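You operate a simulated robot arm through the tools that you are given. There is no shell and no other tool. Be economical: measure what you need, move in short steps, check, and stop when the job is done.

You run a simulated two-armed robot. Do the job below in one go: nothing can be reset, and whatever is moved stays where it is left.

TASK
Pass the torch from hand to hand and lay it on the table.
Fine: it is in the drawer with a dark knob; shut the drawer after. Where these are worked on the way, their far stop is far enough and under half their travel is too little: drawer with a dark knob.

Only the result counts: the job must be done as asked and must still hold three seconds after the hand-in. Knocking over, shifting, dropping, spilling or breaking anything else fails it.

THE ROBOT
Two 7-joint arms with two-finger parallel grippers on one trunk, on a base that drives. Base frame: it is fixed to the floor where the robot stands at the start and does not move with it; the origin is under the middle of the robot, x ahead of it, y to its left, z up; the surface under the hand at the start is at about z = 760. Units: mm, degrees, N and s.
The left shoulder is at the start at [70, 163, 995], the right one opposite. With the tool pointing down near the work surface each hand reaches from about 380 to 880 mm from the robot's upright axis, wherever it stands, measured 20 degrees to its own side. Places, roughly: drawer with a dark knob [900, -100, 700]; switch on the torch [1000, 0, 700]; top of the work table [900, -400, 800]. Payload 3.43 kg a hand.
The TCP of each hand is the grasp point between the finger pads, 34 mm short of the fingertips. In the tool frame z runs along the fingers and y along their closing line. The gripper opens to 128 mm. The fingers are 24 mm wide and 12 mm thick; the gripper's body (48 by 130 mm) begins 96 mm behind the TCP.
Orientation is that of the tool frame in the base frame, as a unit quaternion [w, x, y, z]. With the fingers straight down and closing along the base's y, the tool's x points along the base's -x, its y along +y and its z along -z.

THE INTERFACE
- The arms move only by the tool send_rows. It takes "left_plan", "right_plan" or both (then of equal length, played together; a hand with none holds still); each is a list of rows, each a list of 7 numbers: the turn, a rotation vector about the tool's x, y, z in degrees, then the shift along the tool's x, y, z in cm, then the gripper command, from -1 (fully open) to 1 (shut), values between in proportion. In form: [[ax, ay, az, dx, dy, dz, fingers], ...]. A call has 1 to 8 rows; each row is the pose to reach, as a shift and turn from the pose commanded when the call began, along the tool's axes at that moment. A row lasts 0.2 s, in which the tool goes at most 50 mm and 8.6 degrees; a call with a longer step from one row to the next is refused whole, and so is a gripper value outside its range. Where a pose cannot be reached the arm comes as near as it can. A force on the tool above 90 N (or 10 N above the force at the start of the call, whichever is more), or a blocked arm, ends the call early, and 0.2 s more pass. Each finger travels about 153 mm/s and halts on what it meets, pressing with about 40 N; the grip force reading is that of the motor and also rises with nothing between the fingers. The clock runs only during rows and for 0.2 s after the last one: add rows that repeat a pose to give the fingers time. The reply holds the time, the measured pose of the TCP, the force on the tool along the base axes, the opening and the grip force, in the units named above and with some noise, with the torque about the TCP (base axes, N m) and any sound that the robot's microphone picked up.
- Cameras (640 x 400 px; columns grow to the right, rows downward): "scene" is now at [135, 0.7, 1215.6]; the picture's right is [0.01, -1.00, 0.00], its down [-0.64, -0.00, -0.76] and it looks along [0.76, 0.01, -0.64] (base axes); focal length 229 px, centre (320, 200). "left" rides on the left gripper at [76, 11, -160] in its tool frame; the picture's right is [-0.15, 0.99, 0.00], its down [-0.88, -0.13, -0.46] and it looks along [-0.45, -0.07, 0.89] (tool axes); focal length 234 px, centre (320, 200). "right" rides on the right gripper at [76, -11, -160] in its tool frame; the picture's right is [0.15, 0.99, 0.00], its down [-0.88, 0.13, -0.46] and it looks along [-0.45, 0.07, 0.89] (tool axes); focal length 234 px, centre (320, 200).
- camera(camera): a new picture of that camera. It takes no simulated time.
- raise_lower(by): slides the trunk up (or, below 0, down) by that many mm; the arms and the scene camera ride with it, the base frame stays. It gives what a move gives, with no picture.
- drive_base(legs): drives the robot by 1 to 6 legs, each [ahead, left, turn to the left] in mm, mm and degrees, along the robot's own axes; the way and the turn of a leg run together, so that a leg with both is an arc; at most 1500 mm and 180 degrees a leg. The arms and the cameras ride along, it lands a little off, and it stops where it bumps. It gives what a move gives.
- pan_tilt(pan, tilt): turns the head with the scene camera to pan (to the left, within 86 degrees either way) and tilt (down, from -29 to 69), counted from straight ahead of the robot. It gives what a move gives.
- locate(camera, pixels): for up to 12 pixels [column, row] of the newest picture of that camera ("zoom" is the newest enlarged one), the place [x, y, z] in the base frame of the surface seen there, good to about 3 mm. It takes no simulated time.
- close_up(camera, box): a new picture of the part [left, top, right, bottom] of that camera's present view, enlarged. It takes no simulated time.
- job_done(): hands the job in; it is judged then, once.

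Work in short steps. Measure before you move; look again where a grasp or a placing could have gone wrong, and mend it. You have 80 turns and 62 pictures in all, those below and enlarged ones among them. Open the grippers and draw the arms clear of the work before you hand the job in, unless the task says otherwise; then end with one line.

The tools are called by a JSON object that holds its "name" and its "arguments". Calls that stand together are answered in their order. send_rows: Moves the arms, as the interface text tells. Its arguments: {"type":"object","properties":{"left_plan":{"type":"array","items":{"type":"array","items":{"type":"number"}}},"right_plan":{"type":"array","items":{"type":"array","items":{"type":"number"}}}},"required":[]} The other tools are called the same way: raise_lower (by) slides the trunk up or down; drive_base (legs) drives the base; pan_tilt (pan, tilt) turns the head that bears the scene camera; camera (camera) takes a picture; locate (camera, pixels) gives the place of the surface under pixels of a picture; close_up (camera, box) takes an enlarged picture of a part of a camera's view; job_done () hands the job in.

At the start:

```text
time: 0.0
left_ee_pos: [699.2, 179.7, 1006.5]
left_ee_rot: [0.0, -0.001, 1.0, 0.0]
left_wrist_force: [0.6, 1.2, 0.2]
left_moment: [0.03, -0.02, 0.01]
left_grip_width: 127.7
left_grasp_force: 0.1
right_ee_pos: [673.8, -258.3, 1048.7]
right_ee_rot: [0.0, 0.0, 1.0, 0.0]
right_wrist_force: [0.1, 0.5, -0.3]
right_moment: [0.0, 0.0, 0.01]
right_grip_width: 127.9
right_grasp_force: 0.1
trunk travel left (down, up): [-475.0, 465.0]
robot x, y, heading: [5.3, -0.2, 0.1]
head pan, tilt: [0.4, 40.1]
```

scene: 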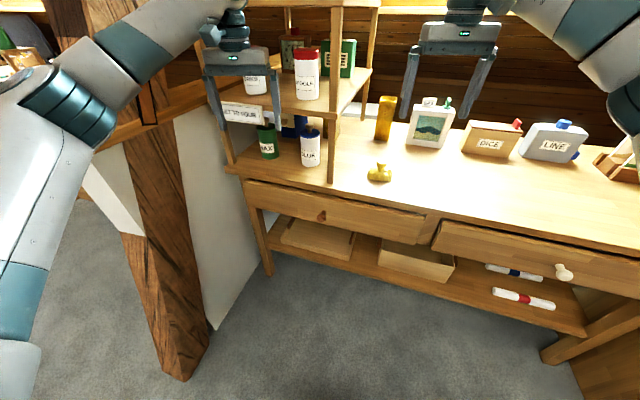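
right: 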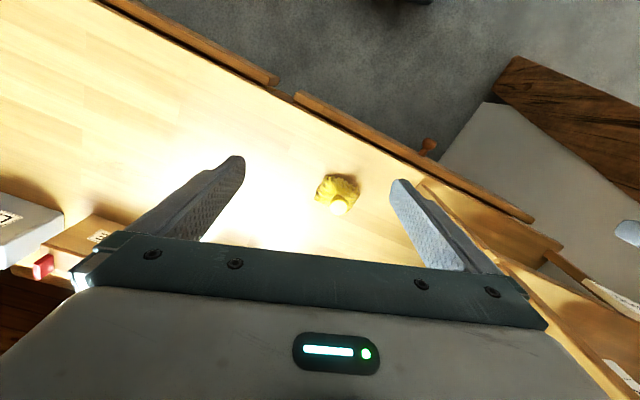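
left: 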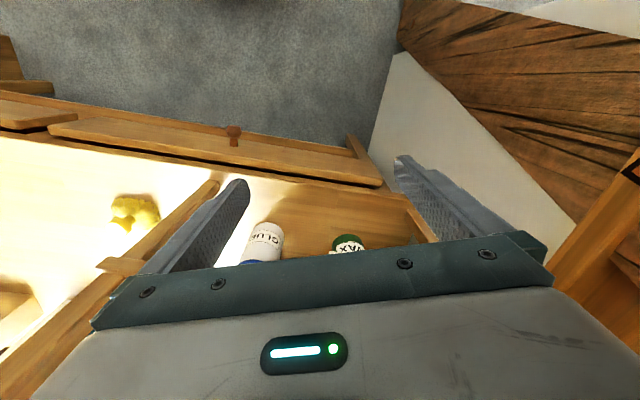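

The dark knob is at about scene (321,216) on the left drawer; the white knob is at (563,272). I measure the knobs, the drawer fronts and the table edge.

{"name": "locate", "arguments": {"camera": "scene", "pixels": [[321, 216], [247, 184], [427, 222], [250, 202], [415, 240], [380, 172], [563, 272], [332, 178], [310, 150], [268, 145], [500, 215], [323, 200]]}}

{"name": "close_up", "arguments": {"camera": "scene", "box": [220, 140, 460, 290]}}

```text
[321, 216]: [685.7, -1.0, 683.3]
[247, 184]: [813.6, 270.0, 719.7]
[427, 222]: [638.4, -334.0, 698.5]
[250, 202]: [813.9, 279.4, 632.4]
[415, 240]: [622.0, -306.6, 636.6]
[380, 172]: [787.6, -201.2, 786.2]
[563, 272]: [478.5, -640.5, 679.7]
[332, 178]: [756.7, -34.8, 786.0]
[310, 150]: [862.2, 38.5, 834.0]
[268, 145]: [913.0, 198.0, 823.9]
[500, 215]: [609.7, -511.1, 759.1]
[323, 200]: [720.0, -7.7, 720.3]
```

```text
2.67 times, centred on (340, 215) of scene
```

zoom: 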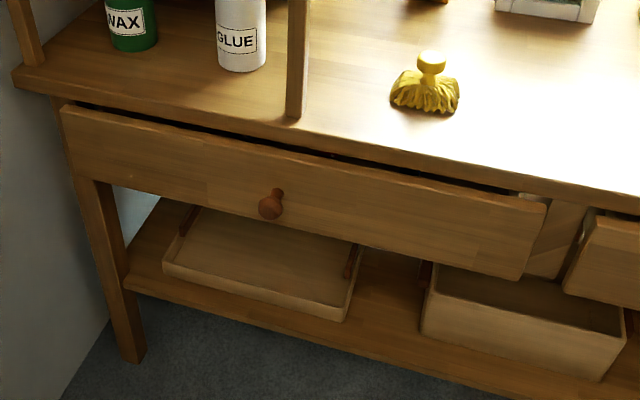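

I measure the front face and knob more finely in the zoom.

{"name": "locate", "arguments": {"camera": "zoom", "pixels": [[270, 205], [276, 192], [120, 150], [200, 165], [350, 205], [450, 230], [510, 250], [80, 140], [260, 212], [540, 210], [560, 230], [66, 110]]}}

{"name": "pan_tilt", "arguments": {"pan": 0, "tilt": 15}}

{"name": "camera", "arguments": {"camera": "scene"}}

```text
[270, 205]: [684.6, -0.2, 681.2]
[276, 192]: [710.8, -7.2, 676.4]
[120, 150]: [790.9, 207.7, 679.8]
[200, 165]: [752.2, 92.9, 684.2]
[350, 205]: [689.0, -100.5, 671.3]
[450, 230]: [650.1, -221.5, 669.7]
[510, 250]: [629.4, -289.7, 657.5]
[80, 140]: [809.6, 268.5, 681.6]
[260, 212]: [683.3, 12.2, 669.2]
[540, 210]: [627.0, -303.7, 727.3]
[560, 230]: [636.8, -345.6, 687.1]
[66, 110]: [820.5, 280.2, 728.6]
```

```text
time: 0.9
left_ee_pos: [699.8, 180.1, 1006.3]
left_ee_rot: [0.0, 0.0, 1.0, 0.0]
left_wrist_force: [0.1, -0.6, 0.5]
left_moment: [0.01, 0.02, 0.0]
left_grip_width: 128.0
left_grasp_force: 0.0
right_ee_pos: [674.3, -259.1, 1049.2]
right_ee_rot: [-0.001, -0.001, 1.0, 0.0]
right_wrist_force: [0.4, 0.0, 0.3]
right_moment: [-0.02, 0.06, -0.03]
right_grip_width: 127.7
right_grasp_force: 0.1
trunk travel left (down, up): [-475.0, 465.0]
robot x, y, heading: [-1.2, 1.2, -0.1]
head pan, tilt: [0.0, 15.0]
```

```text
57 pictures are left
```

scene: 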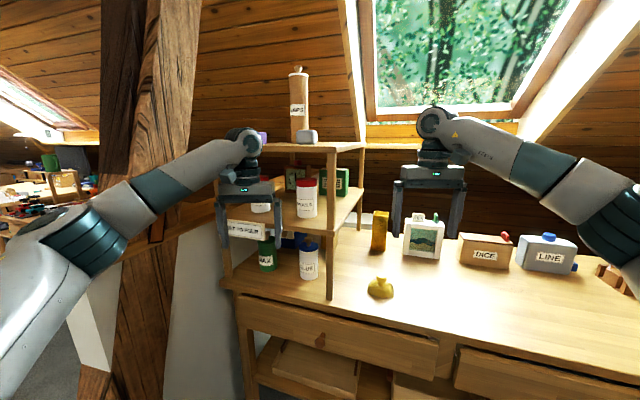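

The front runs along (-0.307,-0.952), so I should face it at heading about -18° from further back. I check the beam on the left at (165,200) and the shelf post before I drive.

{"name": "locate", "arguments": {"camera": "scene", "pixels": [[175, 150], [160, 250], [110, 380], [225, 250], [330, 285], [335, 150], [90, 330], [380, 288], [490, 310], [380, 240], [300, 138], [308, 270]]}}

{"name": "drive_base", "arguments": {"legs": [[-250, 0, 0]]}}

```text
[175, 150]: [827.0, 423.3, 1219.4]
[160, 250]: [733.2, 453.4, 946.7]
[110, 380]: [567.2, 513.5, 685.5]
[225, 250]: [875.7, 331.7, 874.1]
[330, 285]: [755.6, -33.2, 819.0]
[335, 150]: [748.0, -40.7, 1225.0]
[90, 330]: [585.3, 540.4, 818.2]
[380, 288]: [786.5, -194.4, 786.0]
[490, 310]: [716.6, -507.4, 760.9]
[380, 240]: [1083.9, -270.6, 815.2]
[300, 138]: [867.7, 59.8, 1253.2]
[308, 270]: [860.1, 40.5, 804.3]
```

```text
time: 2.7
left_ee_pos: [445.5, 181.0, 1007.2]
left_ee_rot: [0.0, -0.001, 1.0, 0.0]
left_wrist_force: [-0.3, -0.7, -0.9]
left_moment: [0.04, -0.02, -0.02]
left_grip_width: 128.1
left_grasp_force: 0.0
right_ee_pos: [420.5, -258.3, 1050.2]
right_ee_rot: [-0.001, 0.0, 1.0, 0.0]
right_wrist_force: [-0.3, 0.4, 0.7]
right_moment: [-0.02, 0.0, -0.02]
right_grip_width: 127.9
right_grasp_force: 0.1
trunk travel left (down, up): [-475.0, 465.0]
robot x, y, heading: [-258.5, 0.1, -0.1]
head pan, tilt: [0.0, 15.0]
```

Backed off fine. Now I turn to face the table front and shift left.

{"name": "drive_base", "arguments": {"legs": [[0, 0, -17.8], [45, 140, 0]]}}

{"name": "pan_tilt", "arguments": {"pan": 0, "tilt": 40}}

{"name": "camera", "arguments": {"camera": "scene"}}

```text
time: 5.1
left_ee_pos: [553.8, 78.7, 1006.8]
left_ee_rot: [0.0, 0.155, 0.988, -0.001]
left_wrist_force: [-0.2, -0.2, 0.3]
left_moment: [0.0, 0.05, -0.04]
left_grip_width: 127.9
left_grasp_force: 0.0
right_ee_pos: [396.5, -332.4, 1049.4]
right_ee_rot: [0.0, 0.156, 0.988, 0.0]
right_wrist_force: [-0.6, 0.7, 0.6]
right_moment: [-0.03, 0.06, -0.04]
right_grip_width: 128.1
right_grasp_force: 0.1
trunk travel left (down, up): [-475.0, 465.0]
robot x, y, heading: [-167.3, 119.9, -17.8]
head pan, tilt: [0.0, 15.0]
```

```text
time: 6.0
left_ee_pos: [553.5, 76.9, 1008.1]
left_ee_rot: [0.0, 0.155, 0.988, -0.001]
left_wrist_force: [0.4, -0.6, -1.0]
left_moment: [0.01, -0.02, -0.01]
left_grip_width: 128.1
left_grasp_force: 0.2
right_ee_pos: [395.5, -332.8, 1049.1]
right_ee_rot: [0.0, 0.156, 0.988, 0.0]
right_wrist_force: [-0.9, 0.3, 0.1]
right_moment: [0.01, 0.06, 0.0]
right_grip_width: 128.0
right_grasp_force: 0.1
trunk travel left (down, up): [-475.0, 465.0]
robot x, y, heading: [-165.5, 118.4, -17.9]
head pan, tilt: [0.0, 40.0]
```

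```text
56 pictures are left
```

scene: 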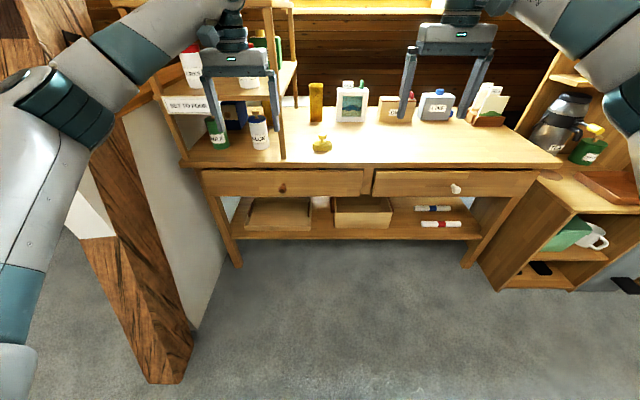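

Aligned with the front now; the knob is at u≈651, v≈210 and the left hand at u≈503, v≈243. I lower the trunk 200 mm, then pitch the left hand to horizontal.

{"name": "raise_lower", "arguments": {"by": -200}}

{"name": "send_rows", "arguments": {"left_plan": [[0, -8, 0, 0, -0.4, 0, -0.5], [0, -16, 0, 0, -0.8, 0, 0], [0, -24, 0, 0, -1.2, 0, 0], [0, -32, 0, 0, -1.6, 0, 0], [0, -40, 0, 0, -2.0, 0, 0], [0, -48, 0, 0, -2.4, 0, 0], [0, -56, 0, 0, -2.8, 0, 0], [0, -64, 0, 0, -3.3, 0, 0]]}}

{"name": "send_rows", "arguments": {"left_plan": [[0, -8, 0, 0, 0, 0, 0], [0, -16, 0, 0, 0, 0, 0], [0, -24, 0, 0, 0, 0, 0], [0, -26, 0, 0, 0, 0, 0]]}}

```text
time: 8.2
left_ee_pos: [554.1, 77.8, 807.4]
left_ee_rot: [0.0, 0.155, 0.988, 0.0]
left_wrist_force: [0.0, -0.4, -0.8]
left_moment: [-0.01, 0.0, -0.05]
left_grip_width: 128.1
left_grasp_force: 0.1
right_ee_pos: [395.2, -332.7, 849.3]
right_ee_rot: [0.0, 0.155, 0.988, -0.001]
right_wrist_force: [-0.1, 0.5, -0.2]
right_moment: [-0.01, 0.0, -0.02]
right_grip_width: 128.2
right_grasp_force: 0.2
trunk travel left (down, up): [-275.0, 665.0]
robot x, y, heading: [-166.2, 121.2, -18.0]
head pan, tilt: [0.0, 40.0]
```

```text
time: 9.9
left_ee_pos: [543.6, 45.2, 808.0]
left_ee_rot: [0.524, 0.131, 0.837, -0.083]
left_wrist_force: [0.9, 0.1, -0.2]
left_moment: [0.03, -0.03, -0.01]
left_grip_width: 64.3
left_grasp_force: 0.0
right_ee_pos: [394.8, -332.2, 849.6]
right_ee_rot: [0.0, 0.156, 0.988, -0.001]
right_wrist_force: [-0.4, 0.2, -0.6]
right_moment: [-0.01, 0.01, 0.0]
right_grip_width: 127.9
right_grasp_force: 0.1
trunk travel left (down, up): [-275.0, 665.0]
robot x, y, heading: [-167.0, 118.8, -17.9]
head pan, tilt: [0.0, 40.0]
```

```text
time: 10.9
left_ee_pos: [543.8, 45.6, 806.8]
left_ee_rot: [0.699, 0.109, 0.698, -0.109]
left_wrist_force: [0.2, 0.6, -0.2]
left_moment: [0.0, -0.05, 0.0]
left_grip_width: 64.1
left_grasp_force: 0.0
right_ee_pos: [396.4, -333.1, 849.6]
right_ee_rot: [0.0, 0.155, 0.988, 0.0]
right_wrist_force: [-0.5, 0.4, -0.9]
right_moment: [0.01, -0.04, 0.0]
right_grip_width: 128.0
right_grasp_force: 0.1
trunk travel left (down, up): [-275.0, 665.0]
robot x, y, heading: [-170.9, 122.9, -17.6]
head pan, tilt: [0.0, 40.0]
```

The hand is horizontal and level with the knob in v (210.6). I lower it to knob height (z≈681) and check with the camera before reaching in.

{"name": "send_rows", "arguments": {"left_plan": [[0, 0, 0, 4, 0, 1, 0], [0, 0, 0, 8, 0, 2, 0], [0, 0, 0, 12, 0, 4, 0], [0, 0, 0, 12.6, 0, 6, 0]]}}

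{"name": "camera", "arguments": {"camera": "left"}}

{"name": "close_up", "arguments": {"camera": "scene", "box": [190, 120, 380, 240]}}

```text
time: 11.9
left_ee_pos: [600.7, 28.1, 680.7]
left_ee_rot: [0.699, 0.109, 0.699, -0.109]
left_wrist_force: [-0.2, 0.4, 0.5]
left_moment: [0.01, -0.01, -0.01]
left_grip_width: 64.1
left_grasp_force: 0.1
right_ee_pos: [394.5, -333.1, 849.1]
right_ee_rot: [0.0, 0.155, 0.988, 0.0]
right_wrist_force: [-0.8, -0.2, -0.4]
right_moment: [0.02, 0.0, -0.05]
right_grip_width: 128.1
right_grasp_force: 0.1
trunk travel left (down, up): [-275.0, 665.0]
robot x, y, heading: [-168.4, 119.3, -17.6]
head pan, tilt: [0.0, 40.0]
```

```text
55 pictures are left
```

left: 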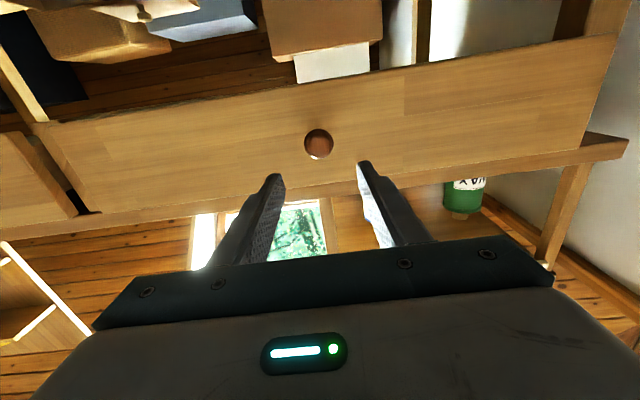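

```text
3.33 times, centred on (285, 180) of scene
```

zoom: 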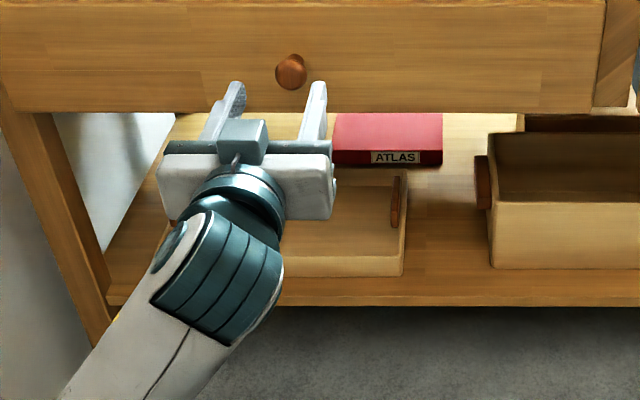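

The knob shows at left-camera (319,144), centred between the fingers. I locate it once more from this view.

{"name": "locate", "arguments": {"camera": "left", "pixels": [[319, 144], [308, 146], [330, 144], [319, 132], [319, 156], [250, 150], [420, 130]]}}

```text
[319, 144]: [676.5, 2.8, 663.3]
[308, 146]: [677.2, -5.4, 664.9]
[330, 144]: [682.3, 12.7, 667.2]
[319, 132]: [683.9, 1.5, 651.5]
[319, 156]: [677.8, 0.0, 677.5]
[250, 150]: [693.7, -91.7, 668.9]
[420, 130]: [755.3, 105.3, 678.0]
```

The knob centre is about z=667, its front at u≈643, v≈210. I lower 14 mm, go forward 84 mm and close.

{"name": "send_rows", "arguments": {"left_plan": [[0, 0, 0, 1.4, 0, 2, 0], [0, 0, 0, 1.4, 0, 5, 0], [0, 0, 0, 1.4, 0, 7.5, 0], [0, 0, 0, 1.4, 0, 8.4, 0], [0, 0, 0, 1.4, 0, 8.4, 0.5], [0, 0, 0, 1.4, 0, 8.4, 1], [0, 0, 0, 1.4, 0, 8.4, 1]]}}

{"name": "close_up", "arguments": {"camera": "left", "box": [200, 80, 440, 230]}}

```text
time: 13.6
left_ee_pos: [680.5, 1.9, 665.9]
left_ee_rot: [0.698, 0.11, 0.699, -0.11]
left_wrist_force: [3.2, 5.5, 0.3]
left_moment: [0.02, -0.24, 0.08]
left_grip_width: 33.7
left_grasp_force: 45.3
right_ee_pos: [395.7, -332.1, 848.5]
right_ee_rot: [-0.001, 0.156, 0.988, 0.0]
right_wrist_force: [-1.6, -0.9, -0.6]
right_moment: [0.01, -0.02, 0.04]
right_grip_width: 127.9
right_grasp_force: 0.0
trunk travel left (down, up): [-275.0, 665.0]
robot x, y, heading: [-166.4, 118.8, -17.8]
head pan, tilt: [0.0, 40.0]
```

```text
2.67 times, centred on (320, 155) of left
```

zoom: 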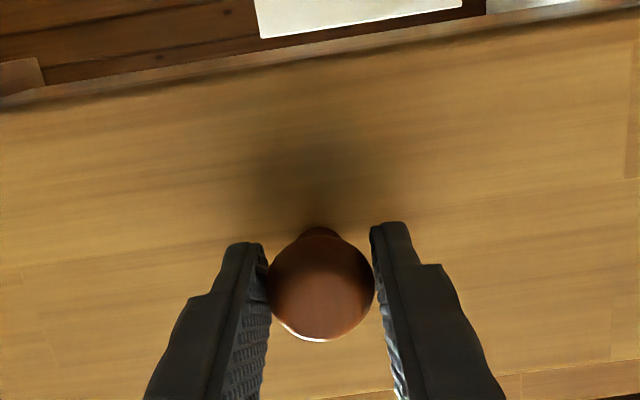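

Knob is gripped (width 33.7 mm). I pull straight back 240 mm at moderate speed.

{"name": "send_rows", "arguments": {"left_plan": [[0, 0, 0, 0, 0, -2, 1], [0, 0, 0, 0, 0, -5, 1], [0, 0, 0, 0, 0, -8, 1], [0, 0, 0, 0, 0, -11, 1], [0, 0, 0, 0, 0, -14, 1], [0, 0, 0, 0, 0, -17, 1], [0, 0, 0, 0, 0, -20, 1]]}}

{"name": "camera", "arguments": {"camera": "scene"}}

```text
time: 15.2
left_ee_pos: [492.6, 64.6, 666.1]
left_ee_rot: [0.698, 0.109, 0.699, -0.11]
left_wrist_force: [4.6, 19.2, 0.6]
left_moment: [0.08, 0.28, 0.41]
left_grip_width: 33.8
left_grasp_force: 45.1
right_ee_pos: [395.5, -330.3, 850.7]
right_ee_rot: [0.0, 0.155, 0.988, 0.0]
right_wrist_force: [0.0, -0.3, -0.4]
right_moment: [0.01, 0.01, 0.01]
right_grip_width: 128.1
right_grasp_force: 0.0
trunk travel left (down, up): [-275.0, 665.0]
robot x, y, heading: [-163.1, 120.6, -17.8]
head pan, tilt: [0.0, 40.0]
```

```text
52 pictures are left
```

scene: 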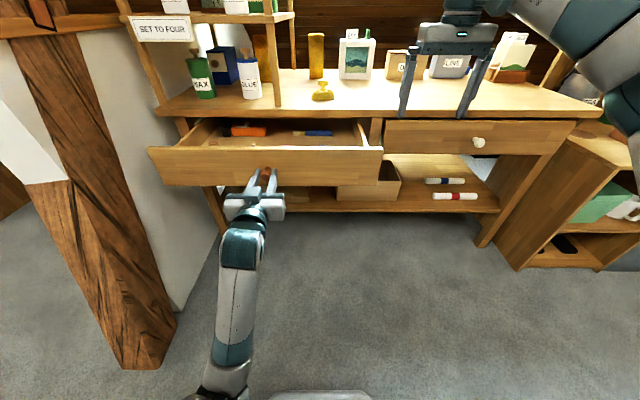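

The drawer slides out 200 mm; there are an orange item (~248,130) and a blue one (~315,132) inside. I continue to the stop.

{"name": "send_rows", "arguments": {"left_plan": [[0, 0, 0, 0, 0, -2, 1], [0, 0, 0, 0, 0, -4, 1], [0, 0, 0, 0, 0, -6, 1], [0, 0, 0, 0, 0, -8, 1], [0, 0, 0, 0, 0, -10, 1]]}}

{"name": "close_up", "arguments": {"camera": "scene", "box": [140, 80, 400, 240]}}

```text
time: 16.4
left_ee_pos: [416.4, 88.7, 663.1]
left_ee_rot: [0.706, 0.101, 0.694, -0.104]
left_wrist_force: [16.0, 47.8, 41.2]
left_moment: [0.01, -0.9, -0.39]
left_grip_width: 33.5
left_grasp_force: 43.7
left hand out of reach, approached as far as the arm can: row 4, 5
right_ee_pos: [395.4, -327.2, 853.6]
right_ee_rot: [0.002, 0.155, 0.988, -0.002]
right_wrist_force: [1.2, 0.1, 0.5]
right_moment: [-0.02, 0.02, -0.01]
right_grip_width: 127.9
right_grasp_force: 0.1
trunk travel left (down, up): [-275.0, 665.0]
robot x, y, heading: [-167.2, 122.3, -17.5]
head pan, tilt: [0.0, 40.0]
```

```text
2.46 times, centred on (270, 160) of scene
```

zoom: 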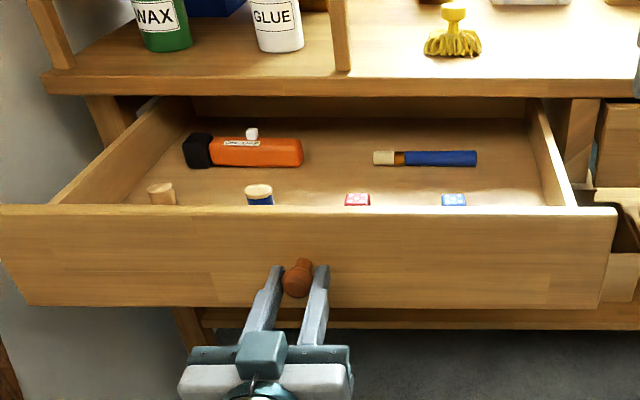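

Drawer is out by ~278 mm; the torch (orange, black head, white switch) lies at zoom (245,150). I open the fingers around the knob and back the base off.

{"name": "send_rows", "arguments": {"left_plan": [[0, 0, 0, 0, 0, 0, 0.2], [0, 0, 0, 0, 0, 0, 0]]}}

{"name": "locate", "arguments": {"camera": "zoom", "pixels": [[197, 150], [252, 134], [240, 152], [298, 152], [240, 143], [240, 166], [300, 190], [340, 165], [300, 215], [300, 85], [295, 275], [170, 130]]}}

{"name": "drive_base", "arguments": {"legs": [[-130, 0, 0]]}}

```text
time: 16.9
left_ee_pos: [415.8, 76.1, 655.6]
left_ee_rot: [0.697, 0.111, 0.7, -0.111]
left_wrist_force: [-1.0, 0.6, 0.1]
left_moment: [-0.02, -0.02, 0.0]
left_grip_width: 64.0
left_grasp_force: 0.0
right_ee_pos: [395.6, -333.1, 850.0]
right_ee_rot: [0.001, 0.157, 0.988, 0.0]
right_wrist_force: [0.7, 0.0, 0.5]
right_moment: [-0.01, -0.02, 0.02]
right_grip_width: 127.9
right_grasp_force: 0.2
trunk travel left (down, up): [-275.0, 665.0]
robot x, y, heading: [-168.4, 115.5, -17.9]
head pan, tilt: [0.0, 40.0]
```

```text
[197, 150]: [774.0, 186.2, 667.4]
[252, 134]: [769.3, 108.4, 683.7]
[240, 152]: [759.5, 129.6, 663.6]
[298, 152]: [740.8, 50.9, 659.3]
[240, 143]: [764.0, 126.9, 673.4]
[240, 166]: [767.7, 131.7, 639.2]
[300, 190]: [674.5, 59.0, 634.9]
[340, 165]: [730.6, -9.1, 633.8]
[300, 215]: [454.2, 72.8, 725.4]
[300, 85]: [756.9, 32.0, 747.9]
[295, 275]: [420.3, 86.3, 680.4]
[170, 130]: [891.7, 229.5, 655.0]
```

```text
time: 18.2
left_ee_pos: [294.1, 118.4, 657.1]
left_ee_rot: [0.699, 0.109, 0.698, -0.109]
left_wrist_force: [-0.1, -0.1, 0.1]
left_moment: [-0.03, 0.0, 0.03]
left_grip_width: 64.0
left_grasp_force: 0.2
right_ee_pos: [272.9, -292.6, 849.9]
right_ee_rot: [0.0, 0.154, 0.988, -0.001]
right_wrist_force: [0.5, 0.0, 0.0]
right_moment: [-0.05, 0.01, -0.03]
right_grip_width: 128.1
right_grasp_force: 0.0
trunk travel left (down, up): [-275.0, 665.0]
robot x, y, heading: [-287.8, 159.7, -17.7]
head pan, tilt: [0.0, 40.0]
```

The torch body is at u≈685, too close to the table edge (u≈710) for comfort, so I regrasp the knob and pull the drawer to its stop.

{"name": "send_rows", "arguments": {"left_plan": [[0, 0, 0, -0.9, 0.7, 3, 0], [0, 0, 0, -0.9, 0.7, 7, 0], [0, 0, 0, -0.9, 0.7, 10.5, 0], [0, 0, 0, -0.9, 0.7, 12.5, 0], [0, 0, 0, -0.9, 0.7, 12.5, 0.5], [0, 0, 0, -0.9, 0.7, 12.5, 1], [0, 0, 0, -0.9, 0.7, 12.5, 1]]}}

{"name": "send_rows", "arguments": {"left_plan": [[0, 0, 0, 0, 0, -1.5, 1], [0, 0, 0, 0, 0, -3, 1], [0, 0, 0, 0, 0, -4.5, 1], [0, 0, 0, 0, 0, -6, 1], [0, 0, 0, 0, 0, -7.5, 1], [0, 0, 0, 0, 0, -9, 1]]}}

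```text
time: 19.8
left_ee_pos: [416.8, 88.8, 667.0]
left_ee_rot: [0.699, 0.109, 0.699, -0.108]
left_wrist_force: [2.6, 7.1, 0.9]
left_moment: [0.19, 0.28, 0.23]
left_grip_width: 33.8
left_grasp_force: 45.3
right_ee_pos: [274.4, -292.9, 849.4]
right_ee_rot: [0.0, 0.155, 0.988, 0.0]
right_wrist_force: [0.3, -0.2, -0.3]
right_moment: [0.01, 0.0, -0.01]
right_grip_width: 128.2
right_grasp_force: 0.1
trunk travel left (down, up): [-275.0, 665.0]
robot x, y, heading: [-289.7, 159.0, -17.9]
head pan, tilt: [0.0, 40.0]
```

```text
time: 21.2
left_ee_pos: [331.2, 116.7, 668.0]
left_ee_rot: [0.702, 0.116, 0.695, -0.101]
left_wrist_force: [0.3, -5.3, -4.8]
left_moment: [0.17, 0.59, -0.19]
left_grip_width: 33.7
left_grasp_force: 44.8
right_ee_pos: [273.4, -293.2, 848.5]
right_ee_rot: [0.0, 0.156, 0.988, 0.0]
right_wrist_force: [0.5, -0.3, -0.2]
right_moment: [-0.02, 0.03, -0.02]
right_grip_width: 127.9
right_grasp_force: 0.1
trunk travel left (down, up): [-275.0, 665.0]
robot x, y, heading: [-290.3, 160.1, -17.8]
head pan, tilt: [0.0, 40.0]
```

It moved another 90 mm without a stop; I look.

{"name": "camera", "arguments": {"camera": "scene"}}

```text
50 pictures are left
```

scene: 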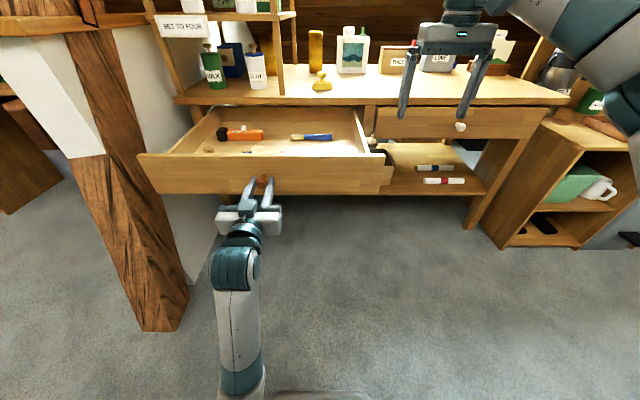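

The torch at (240,134) is now well clear of the table edge. I release the knob, back off 90 mm and raise the trunk 200 mm.

{"name": "send_rows", "arguments": {"left_plan": [[0, 0, 0, 0, 0, 0, 0.2], [0, 0, 0, 0, 0, 0, 0]]}}

{"name": "drive_base", "arguments": {"legs": [[-90, 0, 0]]}}

{"name": "raise_lower", "arguments": {"by": 220}}

{"name": "send_rows", "arguments": {"left_plan": [[4.619, 4.619, 4.619, 0, 0, 0, -0.3], [9.238, 9.238, 9.238, 0, 0, 0, -0.3], [13.857, 13.857, 13.857, 0, 0, 0, -0.3], [18.476, 18.476, 18.476, 0, 0, 0, -0.3], [23.095, 23.095, 23.095, 0, 0, 0, -0.3], [27.714, 27.714, 27.714, 0, 0, 0, -0.3], [32.333, 32.333, 32.333, 0, 0, 0, -0.3], [36.952, 36.952, 36.952, 0, 0, 0, -0.3]]}}

{"name": "send_rows", "arguments": {"left_plan": [[4.619, 4.619, 4.619, 0, 0, 0, -0.3], [9.238, 9.238, 9.238, 0, 0, 0, -0.3], [13.857, 13.857, 13.857, 0, 0, 0, -0.3], [18.476, 18.476, 18.476, 0, 0, 0, -0.3], [23.095, 23.095, 23.095, 0, 0, 0, -0.3], [27.714, 27.714, 27.714, 0, 0, 0, -0.3], [32.333, 32.333, 32.333, 0, 0, 0, -0.3]]}}

```text
time: 21.8
left_ee_pos: [331.1, 116.8, 666.1]
left_ee_rot: [0.702, 0.114, 0.696, -0.1]
left_wrist_force: [-0.8, 0.0, 1.0]
left_moment: [0.01, 0.01, -0.01]
left_grip_width: 64.2
left_grasp_force: 0.1
right_ee_pos: [273.4, -293.3, 849.0]
right_ee_rot: [0.0, 0.155, 0.988, 0.0]
right_wrist_force: [-0.7, 0.6, 0.1]
right_moment: [0.01, -0.01, -0.02]
right_grip_width: 128.0
right_grasp_force: 0.1
trunk travel left (down, up): [-275.0, 665.0]
robot x, y, heading: [-292.1, 162.5, -17.9]
head pan, tilt: [0.0, 40.0]
```

```text
time: 22.9
left_ee_pos: [246.2, 144.7, 664.7]
left_ee_rot: [0.701, 0.115, 0.697, -0.101]
left_wrist_force: [-0.8, -0.7, -0.4]
left_moment: [-0.02, 0.04, 0.01]
left_grip_width: 64.2
left_grasp_force: 0.1
right_ee_pos: [188.6, -265.5, 850.8]
right_ee_rot: [0.001, 0.156, 0.988, 0.0]
right_wrist_force: [-0.5, -0.2, 0.2]
right_moment: [0.0, -0.02, 0.0]
right_grip_width: 127.8
right_grasp_force: 0.0
trunk travel left (down, up): [-275.0, 665.0]
robot x, y, heading: [-371.9, 190.3, -17.9]
head pan, tilt: [0.0, 40.0]
```

```text
time: 25.3
left_ee_pos: [246.5, 145.2, 884.8]
left_ee_rot: [0.7, 0.116, 0.697, -0.101]
left_wrist_force: [-0.4, 0.0, -1.0]
left_moment: [-0.04, -0.03, 0.0]
left_grip_width: 64.0
left_grasp_force: 0.1
right_ee_pos: [188.5, -266.3, 1069.3]
right_ee_rot: [0.0, 0.156, 0.988, 0.0]
right_wrist_force: [0.1, 0.0, -0.1]
right_moment: [-0.01, 0.02, 0.0]
right_grip_width: 128.2
right_grasp_force: 0.1
trunk travel left (down, up): [-495.0, 445.0]
robot x, y, heading: [-372.1, 184.3, -17.9]
head pan, tilt: [0.0, 40.0]
```

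```text
time: 27.1
left_ee_pos: [246.3, 144.5, 883.4]
left_ee_rot: [0.375, 0.557, 0.739, -0.05]
left_wrist_force: [-1.4, 0.8, -0.3]
left_moment: [-0.03, -0.03, 0.01]
left_grip_width: 83.2
left_grasp_force: 0.1
right_ee_pos: [189.2, -266.1, 1069.6]
right_ee_rot: [-0.001, 0.155, 0.988, 0.0]
right_wrist_force: [1.0, -0.2, -0.3]
right_moment: [-0.01, 0.0, 0.0]
right_grip_width: 127.9
right_grasp_force: 0.0
trunk travel left (down, up): [-495.0, 445.0]
robot x, y, heading: [-370.6, 188.0, -18.0]
head pan, tilt: [0.0, 40.0]
```

```text
time: 28.7
left_ee_pos: [244.9, 144.1, 884.0]
left_ee_rot: [-0.007, 0.807, 0.59, 0.009]
left_wrist_force: [0.2, 0.6, 0.4]
left_moment: [0.04, 0.01, 0.02]
left_grip_width: 83.2
left_grasp_force: 0.1
right_ee_pos: [189.2, -266.6, 1068.9]
right_ee_rot: [0.0, 0.155, 0.988, 0.001]
right_wrist_force: [0.8, 0.3, 0.2]
right_moment: [0.0, 0.01, 0.0]
right_grip_width: 128.2
right_grasp_force: 0.1
trunk travel left (down, up): [-495.0, 445.0]
robot x, y, heading: [-369.7, 188.7, -17.9]
head pan, tilt: [0.0, 40.0]
```

The left hand now points down, closing across the torch. I turn the right hand -90° for the later hand-over, drive 220 mm forward, and look at the torch.

{"name": "send_rows", "arguments": {"right_plan": [[0, 0, -8.5, 0, 0, 0, -0.3], [0, 0, -17, 0, 0, 0, -0.3], [0, 0, -25.5, 0, 0, 0, -0.3], [0, 0, -34, 0, 0, 0, -0.3], [0, 0, -42.5, 0, 0, 0, -0.3], [0, 0, -51, 0, 0, 0, -0.3], [0, 0, -59.5, 0, 0, 0, -0.3], [0, 0, -68, 0, 0, 0, -0.3]]}}

{"name": "send_rows", "arguments": {"right_plan": [[0, 0, -8.5, 0, 0, 0, -0.3], [0, 0, -17, 0, 0, 0, -0.3], [0, 0, -22, 0, 0, 0, -0.3]]}}

{"name": "drive_base", "arguments": {"legs": [[220, 0, 0]]}}

{"name": "camera", "arguments": {"camera": "scene"}}

{"name": "camera", "arguments": {"camera": "left"}}

```text
time: 30.5
left_ee_pos: [247.5, 145.4, 883.7]
left_ee_rot: [-0.006, 0.806, 0.591, 0.009]
left_wrist_force: [0.8, -0.3, -0.8]
left_moment: [0.0, 0.02, 0.02]
left_grip_width: 83.2
left_grasp_force: 0.2
right_ee_pos: [85.8, -144.5, 1033.0]
right_ee_rot: [0.003, -0.416, 0.909, -0.001]
right_wrist_force: [-0.8, -0.3, -0.1]
right_moment: [-0.01, 0.02, 0.01]
right_grip_width: 83.2
right_grasp_force: 0.1
right hand out of reach, approached as far as the arm can: row 5, 6, 7, 8
trunk travel left (down, up): [-495.0, 445.0]
robot x, y, heading: [-370.6, 187.3, -17.9]
head pan, tilt: [0.0, 40.0]
```

```text
time: 31.3
left_ee_pos: [247.4, 144.7, 884.3]
left_ee_rot: [-0.006, 0.807, 0.59, 0.01]
left_wrist_force: [0.6, 0.5, -0.9]
left_moment: [0.0, 0.0, 0.02]
left_grip_width: 83.1
left_grasp_force: 0.0
right_ee_pos: [12.0, -66.8, 1011.3]
right_ee_rot: [0.001, -0.585, 0.811, -0.002]
right_wrist_force: [-0.1, 0.5, 0.9]
right_moment: [-0.03, -0.02, 0.0]
right_grip_width: 83.3
right_grasp_force: 0.1
right hand out of reach, approached as far as the arm can: row 1, 2, 3
trunk travel left (down, up): [-495.0, 445.0]
robot x, y, heading: [-374.9, 184.2, -17.7]
head pan, tilt: [0.0, 40.0]
```

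```text
time: 32.9
left_ee_pos: [454.6, 75.2, 884.0]
left_ee_rot: [-0.006, 0.807, 0.59, 0.008]
left_wrist_force: [-0.4, -0.9, 0.3]
left_moment: [0.02, 0.03, 0.0]
left_grip_width: 83.4
left_grasp_force: 0.0
right_ee_pos: [219.0, -135.9, 1009.6]
right_ee_rot: [0.001, -0.584, 0.812, 0.0]
right_wrist_force: [-1.0, -0.7, -0.5]
right_moment: [-0.01, 0.02, -0.04]
right_grip_width: 83.0
right_grasp_force: 0.0
trunk travel left (down, up): [-495.0, 445.0]
robot x, y, heading: [-168.2, 120.0, -18.0]
head pan, tilt: [0.0, 40.0]
```

```text
49 pictures are left
```

scene: 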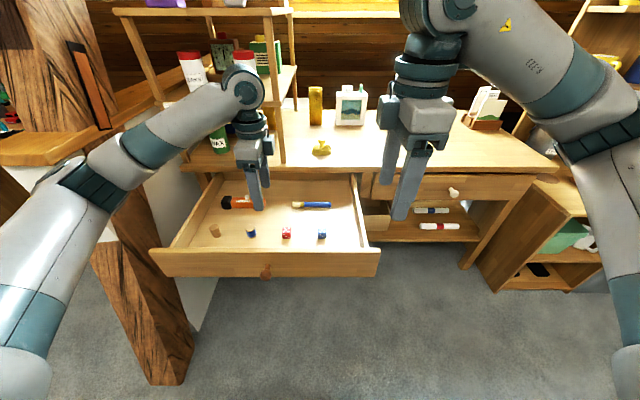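

```text
48 pictures are left
```

left: 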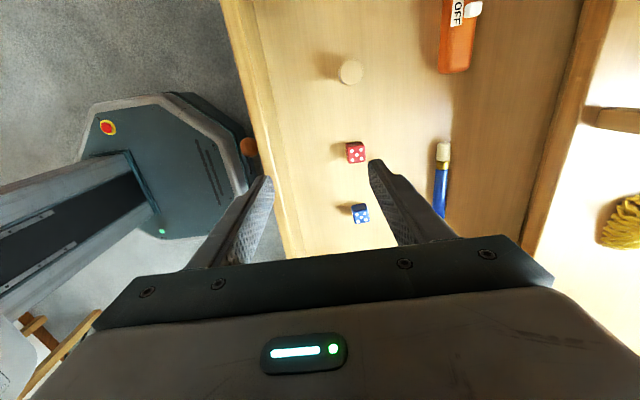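

The torch sits at scene (240,202), partly behind the left hand. I take a close-up and measure it and its neighbours.

{"name": "close_up", "arguments": {"camera": "scene", "box": [170, 160, 370, 285]}}

{"name": "locate", "arguments": {"camera": "left", "pixels": [[456, 60], [442, 40], [472, 40], [456, 20], [476, 8], [500, 60], [420, 60], [443, 145], [350, 70], [455, 72], [475, 18]]}}

```text
3.20 times, centred on (270, 222) of scene
```

zoom: 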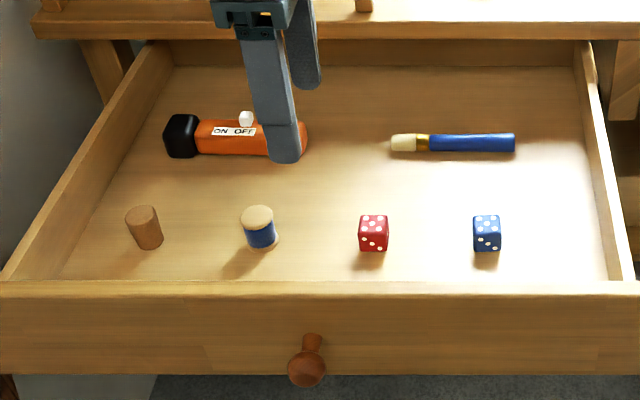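

```text
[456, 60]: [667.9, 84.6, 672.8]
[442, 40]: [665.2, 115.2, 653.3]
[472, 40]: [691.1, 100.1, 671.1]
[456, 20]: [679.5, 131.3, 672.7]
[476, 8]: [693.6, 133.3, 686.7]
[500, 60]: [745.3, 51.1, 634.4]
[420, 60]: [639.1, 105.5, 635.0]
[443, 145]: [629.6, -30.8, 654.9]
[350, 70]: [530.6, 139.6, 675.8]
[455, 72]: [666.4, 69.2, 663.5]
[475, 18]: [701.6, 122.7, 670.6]
```

Measuring head and body edges in the zoom.

{"name": "locate", "arguments": {"camera": "zoom", "pixels": [[167, 135], [190, 135], [205, 125], [182, 117], [246, 118], [246, 134], [230, 150], [225, 122], [302, 140], [145, 210], [258, 212], [120, 120]]}}

```text
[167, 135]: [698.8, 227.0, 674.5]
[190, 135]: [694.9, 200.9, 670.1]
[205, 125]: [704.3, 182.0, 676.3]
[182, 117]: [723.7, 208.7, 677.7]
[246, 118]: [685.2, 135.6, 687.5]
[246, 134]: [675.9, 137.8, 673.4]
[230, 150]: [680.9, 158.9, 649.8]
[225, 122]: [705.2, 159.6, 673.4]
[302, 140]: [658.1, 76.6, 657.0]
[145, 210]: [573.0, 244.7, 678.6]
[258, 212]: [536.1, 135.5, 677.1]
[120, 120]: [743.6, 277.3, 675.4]
```

Torch axis runs nearly along v; I will grasp near the head at about (698,165), TCP z≈673. I drive 60 mm nearer for reach, then carry the left hand above it.

{"name": "drive_base", "arguments": {"legs": [[60, 0, 0]]}}

{"name": "send_rows", "arguments": {"left_plan": [[0, 0, 0, 4, 3, 0, -0.3], [0, 0, 0, 8, 6, 2, -0.3], [0, 0, 0, 12, 10, 4, -0.3], [0, 0, 0, 15, 13, 6, -0.3]]}}

{"name": "camera", "arguments": {"camera": "left"}}

```text
time: 33.9
left_ee_pos: [512.6, 56.6, 882.1]
left_ee_rot: [-0.005, 0.808, 0.589, 0.008]
left_wrist_force: [0.3, 0.3, -1.0]
left_moment: [0.02, 0.04, 0.02]
left_grip_width: 82.9
left_grasp_force: 0.1
right_ee_pos: [276.0, -154.3, 1008.3]
right_ee_rot: [0.001, -0.584, 0.812, -0.001]
right_wrist_force: [-0.2, 0.5, -0.3]
right_moment: [0.0, 0.03, -0.02]
right_grip_width: 83.1
right_grasp_force: 0.0
trunk travel left (down, up): [-495.0, 445.0]
robot x, y, heading: [-106.4, 99.3, -17.9]
head pan, tilt: [0.0, 40.0]
```

```text
refused: row 2 steps farther than a row can; nothing moved
```

```text
46 pictures are left
```

left: 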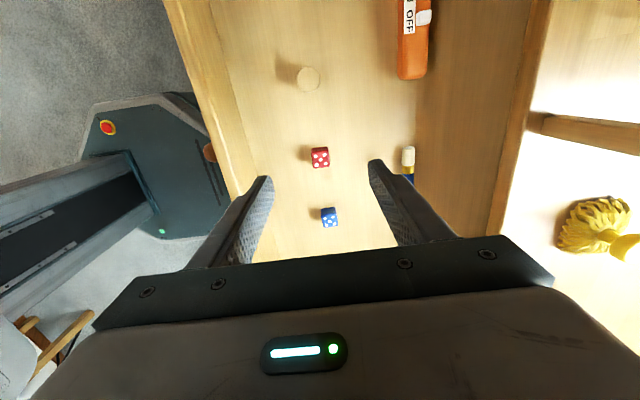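

The row step was too long; I resend in smaller steps (du=143, dv=160, down 100).

{"name": "send_rows", "arguments": {"left_plan": [[0, 0, 0, 3, 2.5, 1, -0.3], [0, 0, 0, 6, 5, 2, -0.3], [0, 0, 0, 9, 7.5, 4, -0.3], [0, 0, 0, 12, 10, 6, -0.3], [0, 0, 0, 14, 12, 8, -0.3], [0, 0, 0, 16, 14.3, 10, -0.3]]}}

{"name": "camera", "arguments": {"camera": "left"}}

{"name": "close_up", "arguments": {"camera": "scene", "box": [150, 150, 390, 300]}}

```text
time: 35.3
left_ee_pos: [698.4, 168.3, 785.1]
left_ee_rot: [-0.007, 0.808, 0.589, 0.009]
left_wrist_force: [0.2, -0.1, -0.2]
left_moment: [-0.02, 0.01, 0.01]
left_grip_width: 83.1
left_grasp_force: 0.0
right_ee_pos: [275.2, -154.0, 1009.6]
right_ee_rot: [0.0, -0.584, 0.812, -0.001]
right_wrist_force: [0.8, -0.4, 0.2]
right_moment: [-0.01, 0.0, 0.01]
right_grip_width: 83.2
right_grasp_force: 0.1
trunk travel left (down, up): [-495.0, 445.0]
robot x, y, heading: [-107.8, 104.9, -18.2]
head pan, tilt: [0.0, 40.0]
```

```text
45 pictures are left
```

left: 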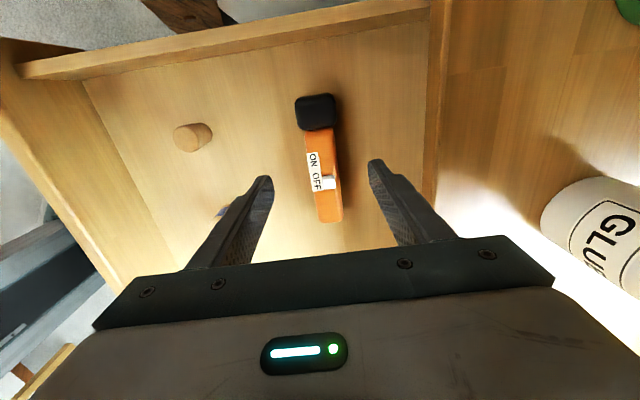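

```text
2.67 times, centred on (270, 225) of scene
```

zoom: 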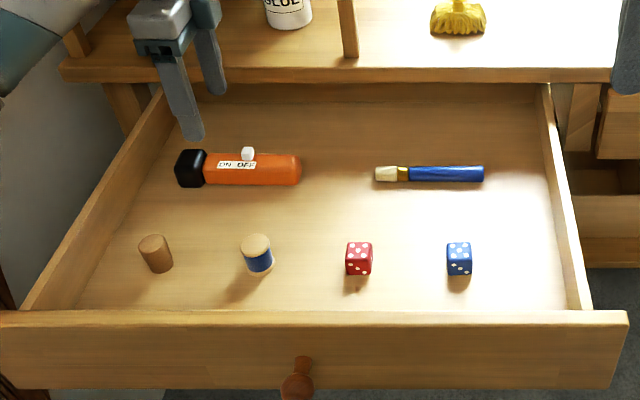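

Torch is centred between the fingers in the left view. I check its exact axis from this clear view.

{"name": "locate", "arguments": {"camera": "left", "pixels": [[318, 97], [318, 125], [322, 150], [305, 150], [334, 150], [322, 170], [328, 200], [331, 218], [316, 200], [340, 200], [300, 115], [332, 115]]}}

{"name": "locate", "arguments": {"camera": "zoom", "pixels": [[185, 155], [205, 158], [235, 160], [270, 160], [296, 162], [270, 178], [247, 153]]}}

```text
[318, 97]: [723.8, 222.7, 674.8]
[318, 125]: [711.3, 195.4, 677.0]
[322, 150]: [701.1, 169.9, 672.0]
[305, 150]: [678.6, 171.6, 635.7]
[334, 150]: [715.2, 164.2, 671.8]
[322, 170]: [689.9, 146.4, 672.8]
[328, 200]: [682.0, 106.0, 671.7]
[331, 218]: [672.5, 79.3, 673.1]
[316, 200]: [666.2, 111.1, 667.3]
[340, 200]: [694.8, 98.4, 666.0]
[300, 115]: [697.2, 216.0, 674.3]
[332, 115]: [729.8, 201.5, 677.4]
```

```text
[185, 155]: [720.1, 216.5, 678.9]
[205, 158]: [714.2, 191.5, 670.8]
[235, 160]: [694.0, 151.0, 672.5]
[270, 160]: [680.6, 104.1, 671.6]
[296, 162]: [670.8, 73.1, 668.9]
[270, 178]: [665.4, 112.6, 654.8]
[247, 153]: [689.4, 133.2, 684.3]
```

Axis runs from (671,76) to (722,220), top z≈672. I shift 5 mm in u, descend to z≈674 and close.

{"name": "send_rows", "arguments": {"left_plan": [[0, 0, 0, -0.2, 0.5, 3, -0.3], [0, 0, 0, -0.2, 0.5, 6, -0.3], [0, 0, 0, -0.2, 0.5, 9, -0.3], [0, 0, 0, -0.2, 0.5, 11.1, -0.3], [0, 0, 0, -0.2, 0.5, 11.1, 0.2], [0, 0, 0, -0.2, 0.5, 11.1, 0.6], [0, 0, 0, -0.2, 0.5, 11.1, 1], [0, 0, 0, -0.2, 0.5, 11.1, 1]]}}

{"name": "camera", "arguments": {"camera": "left"}}

```text
time: 37.1
left_ee_pos: [703.9, 164.8, 675.6]
left_ee_rot: [-0.006, 0.808, 0.59, 0.009]
left_wrist_force: [-0.9, 0.1, -0.1]
left_moment: [-0.11, 0.08, -0.03]
left_grip_width: 35.2
left_grasp_force: 40.1
right_ee_pos: [276.0, -153.3, 1011.3]
right_ee_rot: [0.001, -0.584, 0.812, 0.0]
right_wrist_force: [0.2, 0.0, -0.5]
right_moment: [0.01, 0.02, 0.01]
right_grip_width: 83.2
right_grasp_force: 0.0
trunk travel left (down, up): [-495.0, 445.0]
robot x, y, heading: [-111.4, 101.4, -17.8]
head pan, tilt: [0.0, 40.0]
```

```text
43 pictures are left
```

left: 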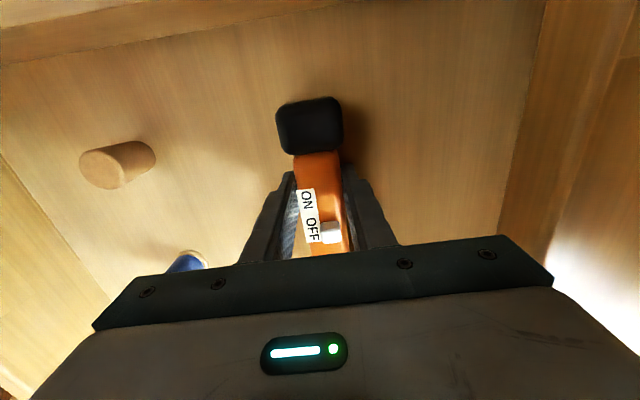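

Gripped at 35 mm. I lift straight up, then draw back.

{"name": "send_rows", "arguments": {"left_plan": [[0, 0, 0, 0, 0, -2, 1], [0, 0, 0, 0, 0, -5, 1], [0, 0, 0, 0, 0, -9, 1], [0, 0, 0, 0, 0, -13, 1], [0, 0, 0, -1, -2, -17, 1], [0, 0, 0, -2.5, -4, -20, 1], [0, 0, 0, -4, -7, -22, 1], [0, 0, 0, -6, -10, -23, 1]]}}

{"name": "camera", "arguments": {"camera": "scene"}}

```text
time: 38.9
left_ee_pos: [584.9, 135.0, 902.0]
left_ee_rot: [-0.005, 0.808, 0.589, 0.01]
left_wrist_force: [-1.3, 0.5, -1.4]
left_moment: [0.02, -0.03, -0.02]
left_grip_width: 35.4
left_grasp_force: 40.3
right_ee_pos: [275.4, -153.7, 1010.9]
right_ee_rot: [0.001, -0.584, 0.812, 0.0]
right_wrist_force: [0.2, -0.8, 0.8]
right_moment: [0.02, 0.0, 0.01]
right_grip_width: 83.1
right_grasp_force: 0.0
trunk travel left (down, up): [-495.0, 445.0]
robot x, y, heading: [-106.6, 101.7, -18.0]
head pan, tilt: [0.0, 40.0]
```

```text
42 pictures are left
```

scene: 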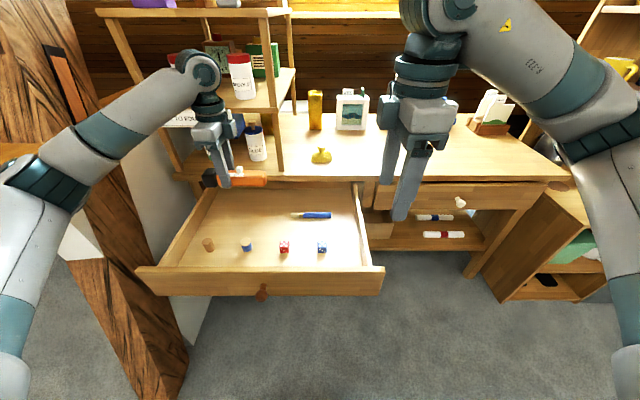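

Torch is held with its tail to the right. I bring the left hand toward the middle and test the right hand's forward move (its tool y is -u).

{"name": "send_rows", "arguments": {"left_plan": [[0, 0, 0, -3, 0, 0, 1], [0, 0, 0, -6, 0, 0, 1], [0, 0, 0, -9, 0, 0, 1], [0, 0, 0, -12, 0, 0, 1], [0, 0, 0, -15, 0, 0, 1], [0, 0, 0, -18, 0, 0, 1]], "right_plan": [[0, 0, 0, 0, -2, 0, -0.3], [0, 0, 0, 0, -4, 0, -0.3], [0, 0, 0, 0, -6, 0, -0.3], [0, 0, 0, 0, -8, 0, -0.3], [0, 0, 0, 0, -10, 0, -0.3], [0, 0, 0, 0, -10, 0, -0.3]]}}

```text
time: 40.3
left_ee_pos: [528.6, -35.5, 898.8]
left_ee_rot: [-0.007, 0.807, 0.59, 0.01]
left_wrist_force: [-0.1, -0.6, -2.6]
left_moment: [0.02, 0.0, 0.0]
left_grip_width: 35.4
left_grasp_force: 39.7
right_ee_pos: [298.2, -133.6, 996.0]
right_ee_rot: [0.002, -0.583, 0.813, -0.001]
right_wrist_force: [-0.3, 0.1, 0.0]
right_moment: [0.0, 0.01, 0.0]
right_grip_width: 83.4
right_grasp_force: 0.0
right hand out of reach, approached as far as the arm can: row 1, 2, 3, 4, 5, 6
trunk travel left (down, up): [-495.0, 445.0]
robot x, y, heading: [-104.7, 96.6, -17.9]
head pan, tilt: [0.0, 40.0]
```

The right arm is at a joint limit here. I move it lower and outward, where the mirrored left arm had no trouble.

{"name": "send_rows", "arguments": {"right_plan": [[0, 0, 0, 2, -2, 2, -0.3], [0, 0, 0, 4, -4, 4, -0.3], [0, 0, 0, 6, -6, 6, -0.3], [0, 0, 0, 8, -8, 8, -0.3], [0, 0, 0, 10, -10, 10, -0.3], [0, 0, 0, 12, -12, 12, -0.3]]}}

{"name": "camera", "arguments": {"camera": "scene"}}

```text
time: 41.7
left_ee_pos: [528.8, -36.0, 898.5]
left_ee_rot: [-0.006, 0.808, 0.589, 0.009]
left_wrist_force: [-0.2, -0.1, -1.2]
left_moment: [0.06, 0.0, 0.0]
left_grip_width: 35.2
left_grasp_force: 40.3
right_ee_pos: [275.4, -164.0, 907.6]
right_ee_rot: [0.001, -0.583, 0.813, -0.002]
right_wrist_force: [-0.2, 0.2, -0.8]
right_moment: [0.01, 0.01, -0.03]
right_grip_width: 83.2
right_grasp_force: 0.2
right hand out of reach, approached as far as the arm can: row 1, 2, 3, 4, 5, 6
trunk travel left (down, up): [-495.0, 445.0]
robot x, y, heading: [-107.5, 99.0, -18.1]
head pan, tilt: [0.0, 40.0]
```

```text
41 pictures are left
```

scene: 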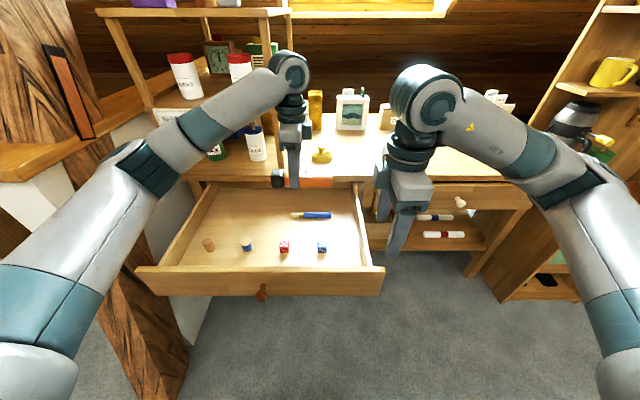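

The right wrist seems limited at this yaw. I look closely at the hands for camera bulk, to see whether the opposite yaw would suit.

{"name": "close_up", "arguments": {"camera": "scene", "box": [250, 40, 470, 260]}}

```text
1.82 times, centred on (360, 150) of scene
```

zoom: 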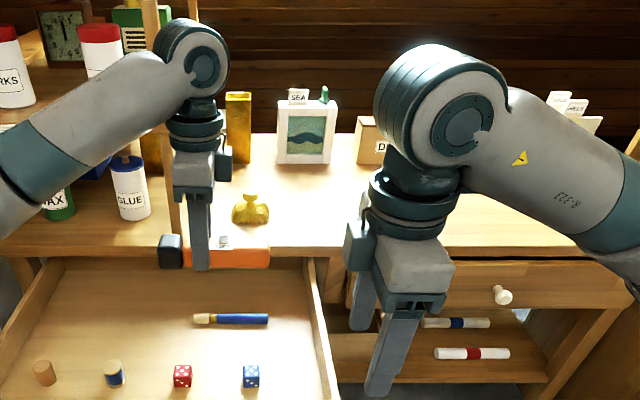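

The housing box protrudes on the tool's -x side, so right yaw +90° (same as the left) is actually better. I rotate the right hand 180° back the other way while moving it out.

{"name": "send_rows", "arguments": {"right_plan": [[0, 0, 8.5, 1, -2, 0, -0.3], [0, 0, 17, 2, -4, 0, -0.3], [0, 0, 25.5, 3, -6, 0, -0.3], [0, 0, 34, 4, -8, 0, -0.3], [0, 0, 42.5, 5, -10, 0, -0.3], [0, 0, 51, 6, -12, 0, -0.3], [0, 0, 59.5, 7, -13.5, 0, -0.3], [0, 0, 68, 8, -15, 0, -0.3]]}}

{"name": "send_rows", "arguments": {"right_plan": [[0, 0, 8.5, 0, 0, 0, -0.3], [0, 0, 17, 0, 0, 0, -0.3], [0, 0, 25.5, 0, 0, 0, -0.3], [0, 0, 34, 0, 0, 0, -0.3], [0, 0, 42.5, 0, 0, 0, -0.3], [0, 0, 51, 0, 0, 0, -0.3], [0, 0, 59.5, 0, 0, 0, -0.3], [0, 0, 68, 0, 0, 0, -0.3]]}}

```text
time: 43.5
left_ee_pos: [529.6, -36.1, 898.5]
left_ee_rot: [-0.006, 0.808, 0.589, 0.009]
left_wrist_force: [-0.2, 0.7, -0.9]
left_moment: [0.04, 0.04, 0.03]
left_grip_width: 35.4
left_grasp_force: 40.3
right_ee_pos: [393.2, -288.9, 909.8]
right_ee_rot: [0.0, -0.03, 1.0, 0.0]
right_wrist_force: [0.3, 0.3, 0.5]
right_moment: [-0.03, -0.02, -0.03]
right_grip_width: 83.3
right_grasp_force: 0.1
trunk travel left (down, up): [-495.0, 445.0]
robot x, y, heading: [-108.3, 104.1, -17.8]
head pan, tilt: [0.0, 40.0]
```

```text
time: 45.3
left_ee_pos: [529.3, -35.4, 900.1]
left_ee_rot: [-0.006, 0.808, 0.589, 0.009]
left_wrist_force: [0.5, -0.8, -2.1]
left_moment: [-0.02, -0.03, 0.02]
left_grip_width: 35.3
left_grasp_force: 40.3
right_ee_pos: [392.9, -287.5, 911.8]
right_ee_rot: [0.0, 0.535, 0.845, 0.001]
right_wrist_force: [0.3, -0.3, -0.3]
right_moment: [0.0, 0.01, -0.01]
right_grip_width: 83.0
right_grasp_force: 0.2
trunk travel left (down, up): [-495.0, 445.0]
robot x, y, heading: [-110.0, 103.8, -17.6]
head pan, tilt: [0.0, 40.0]
```

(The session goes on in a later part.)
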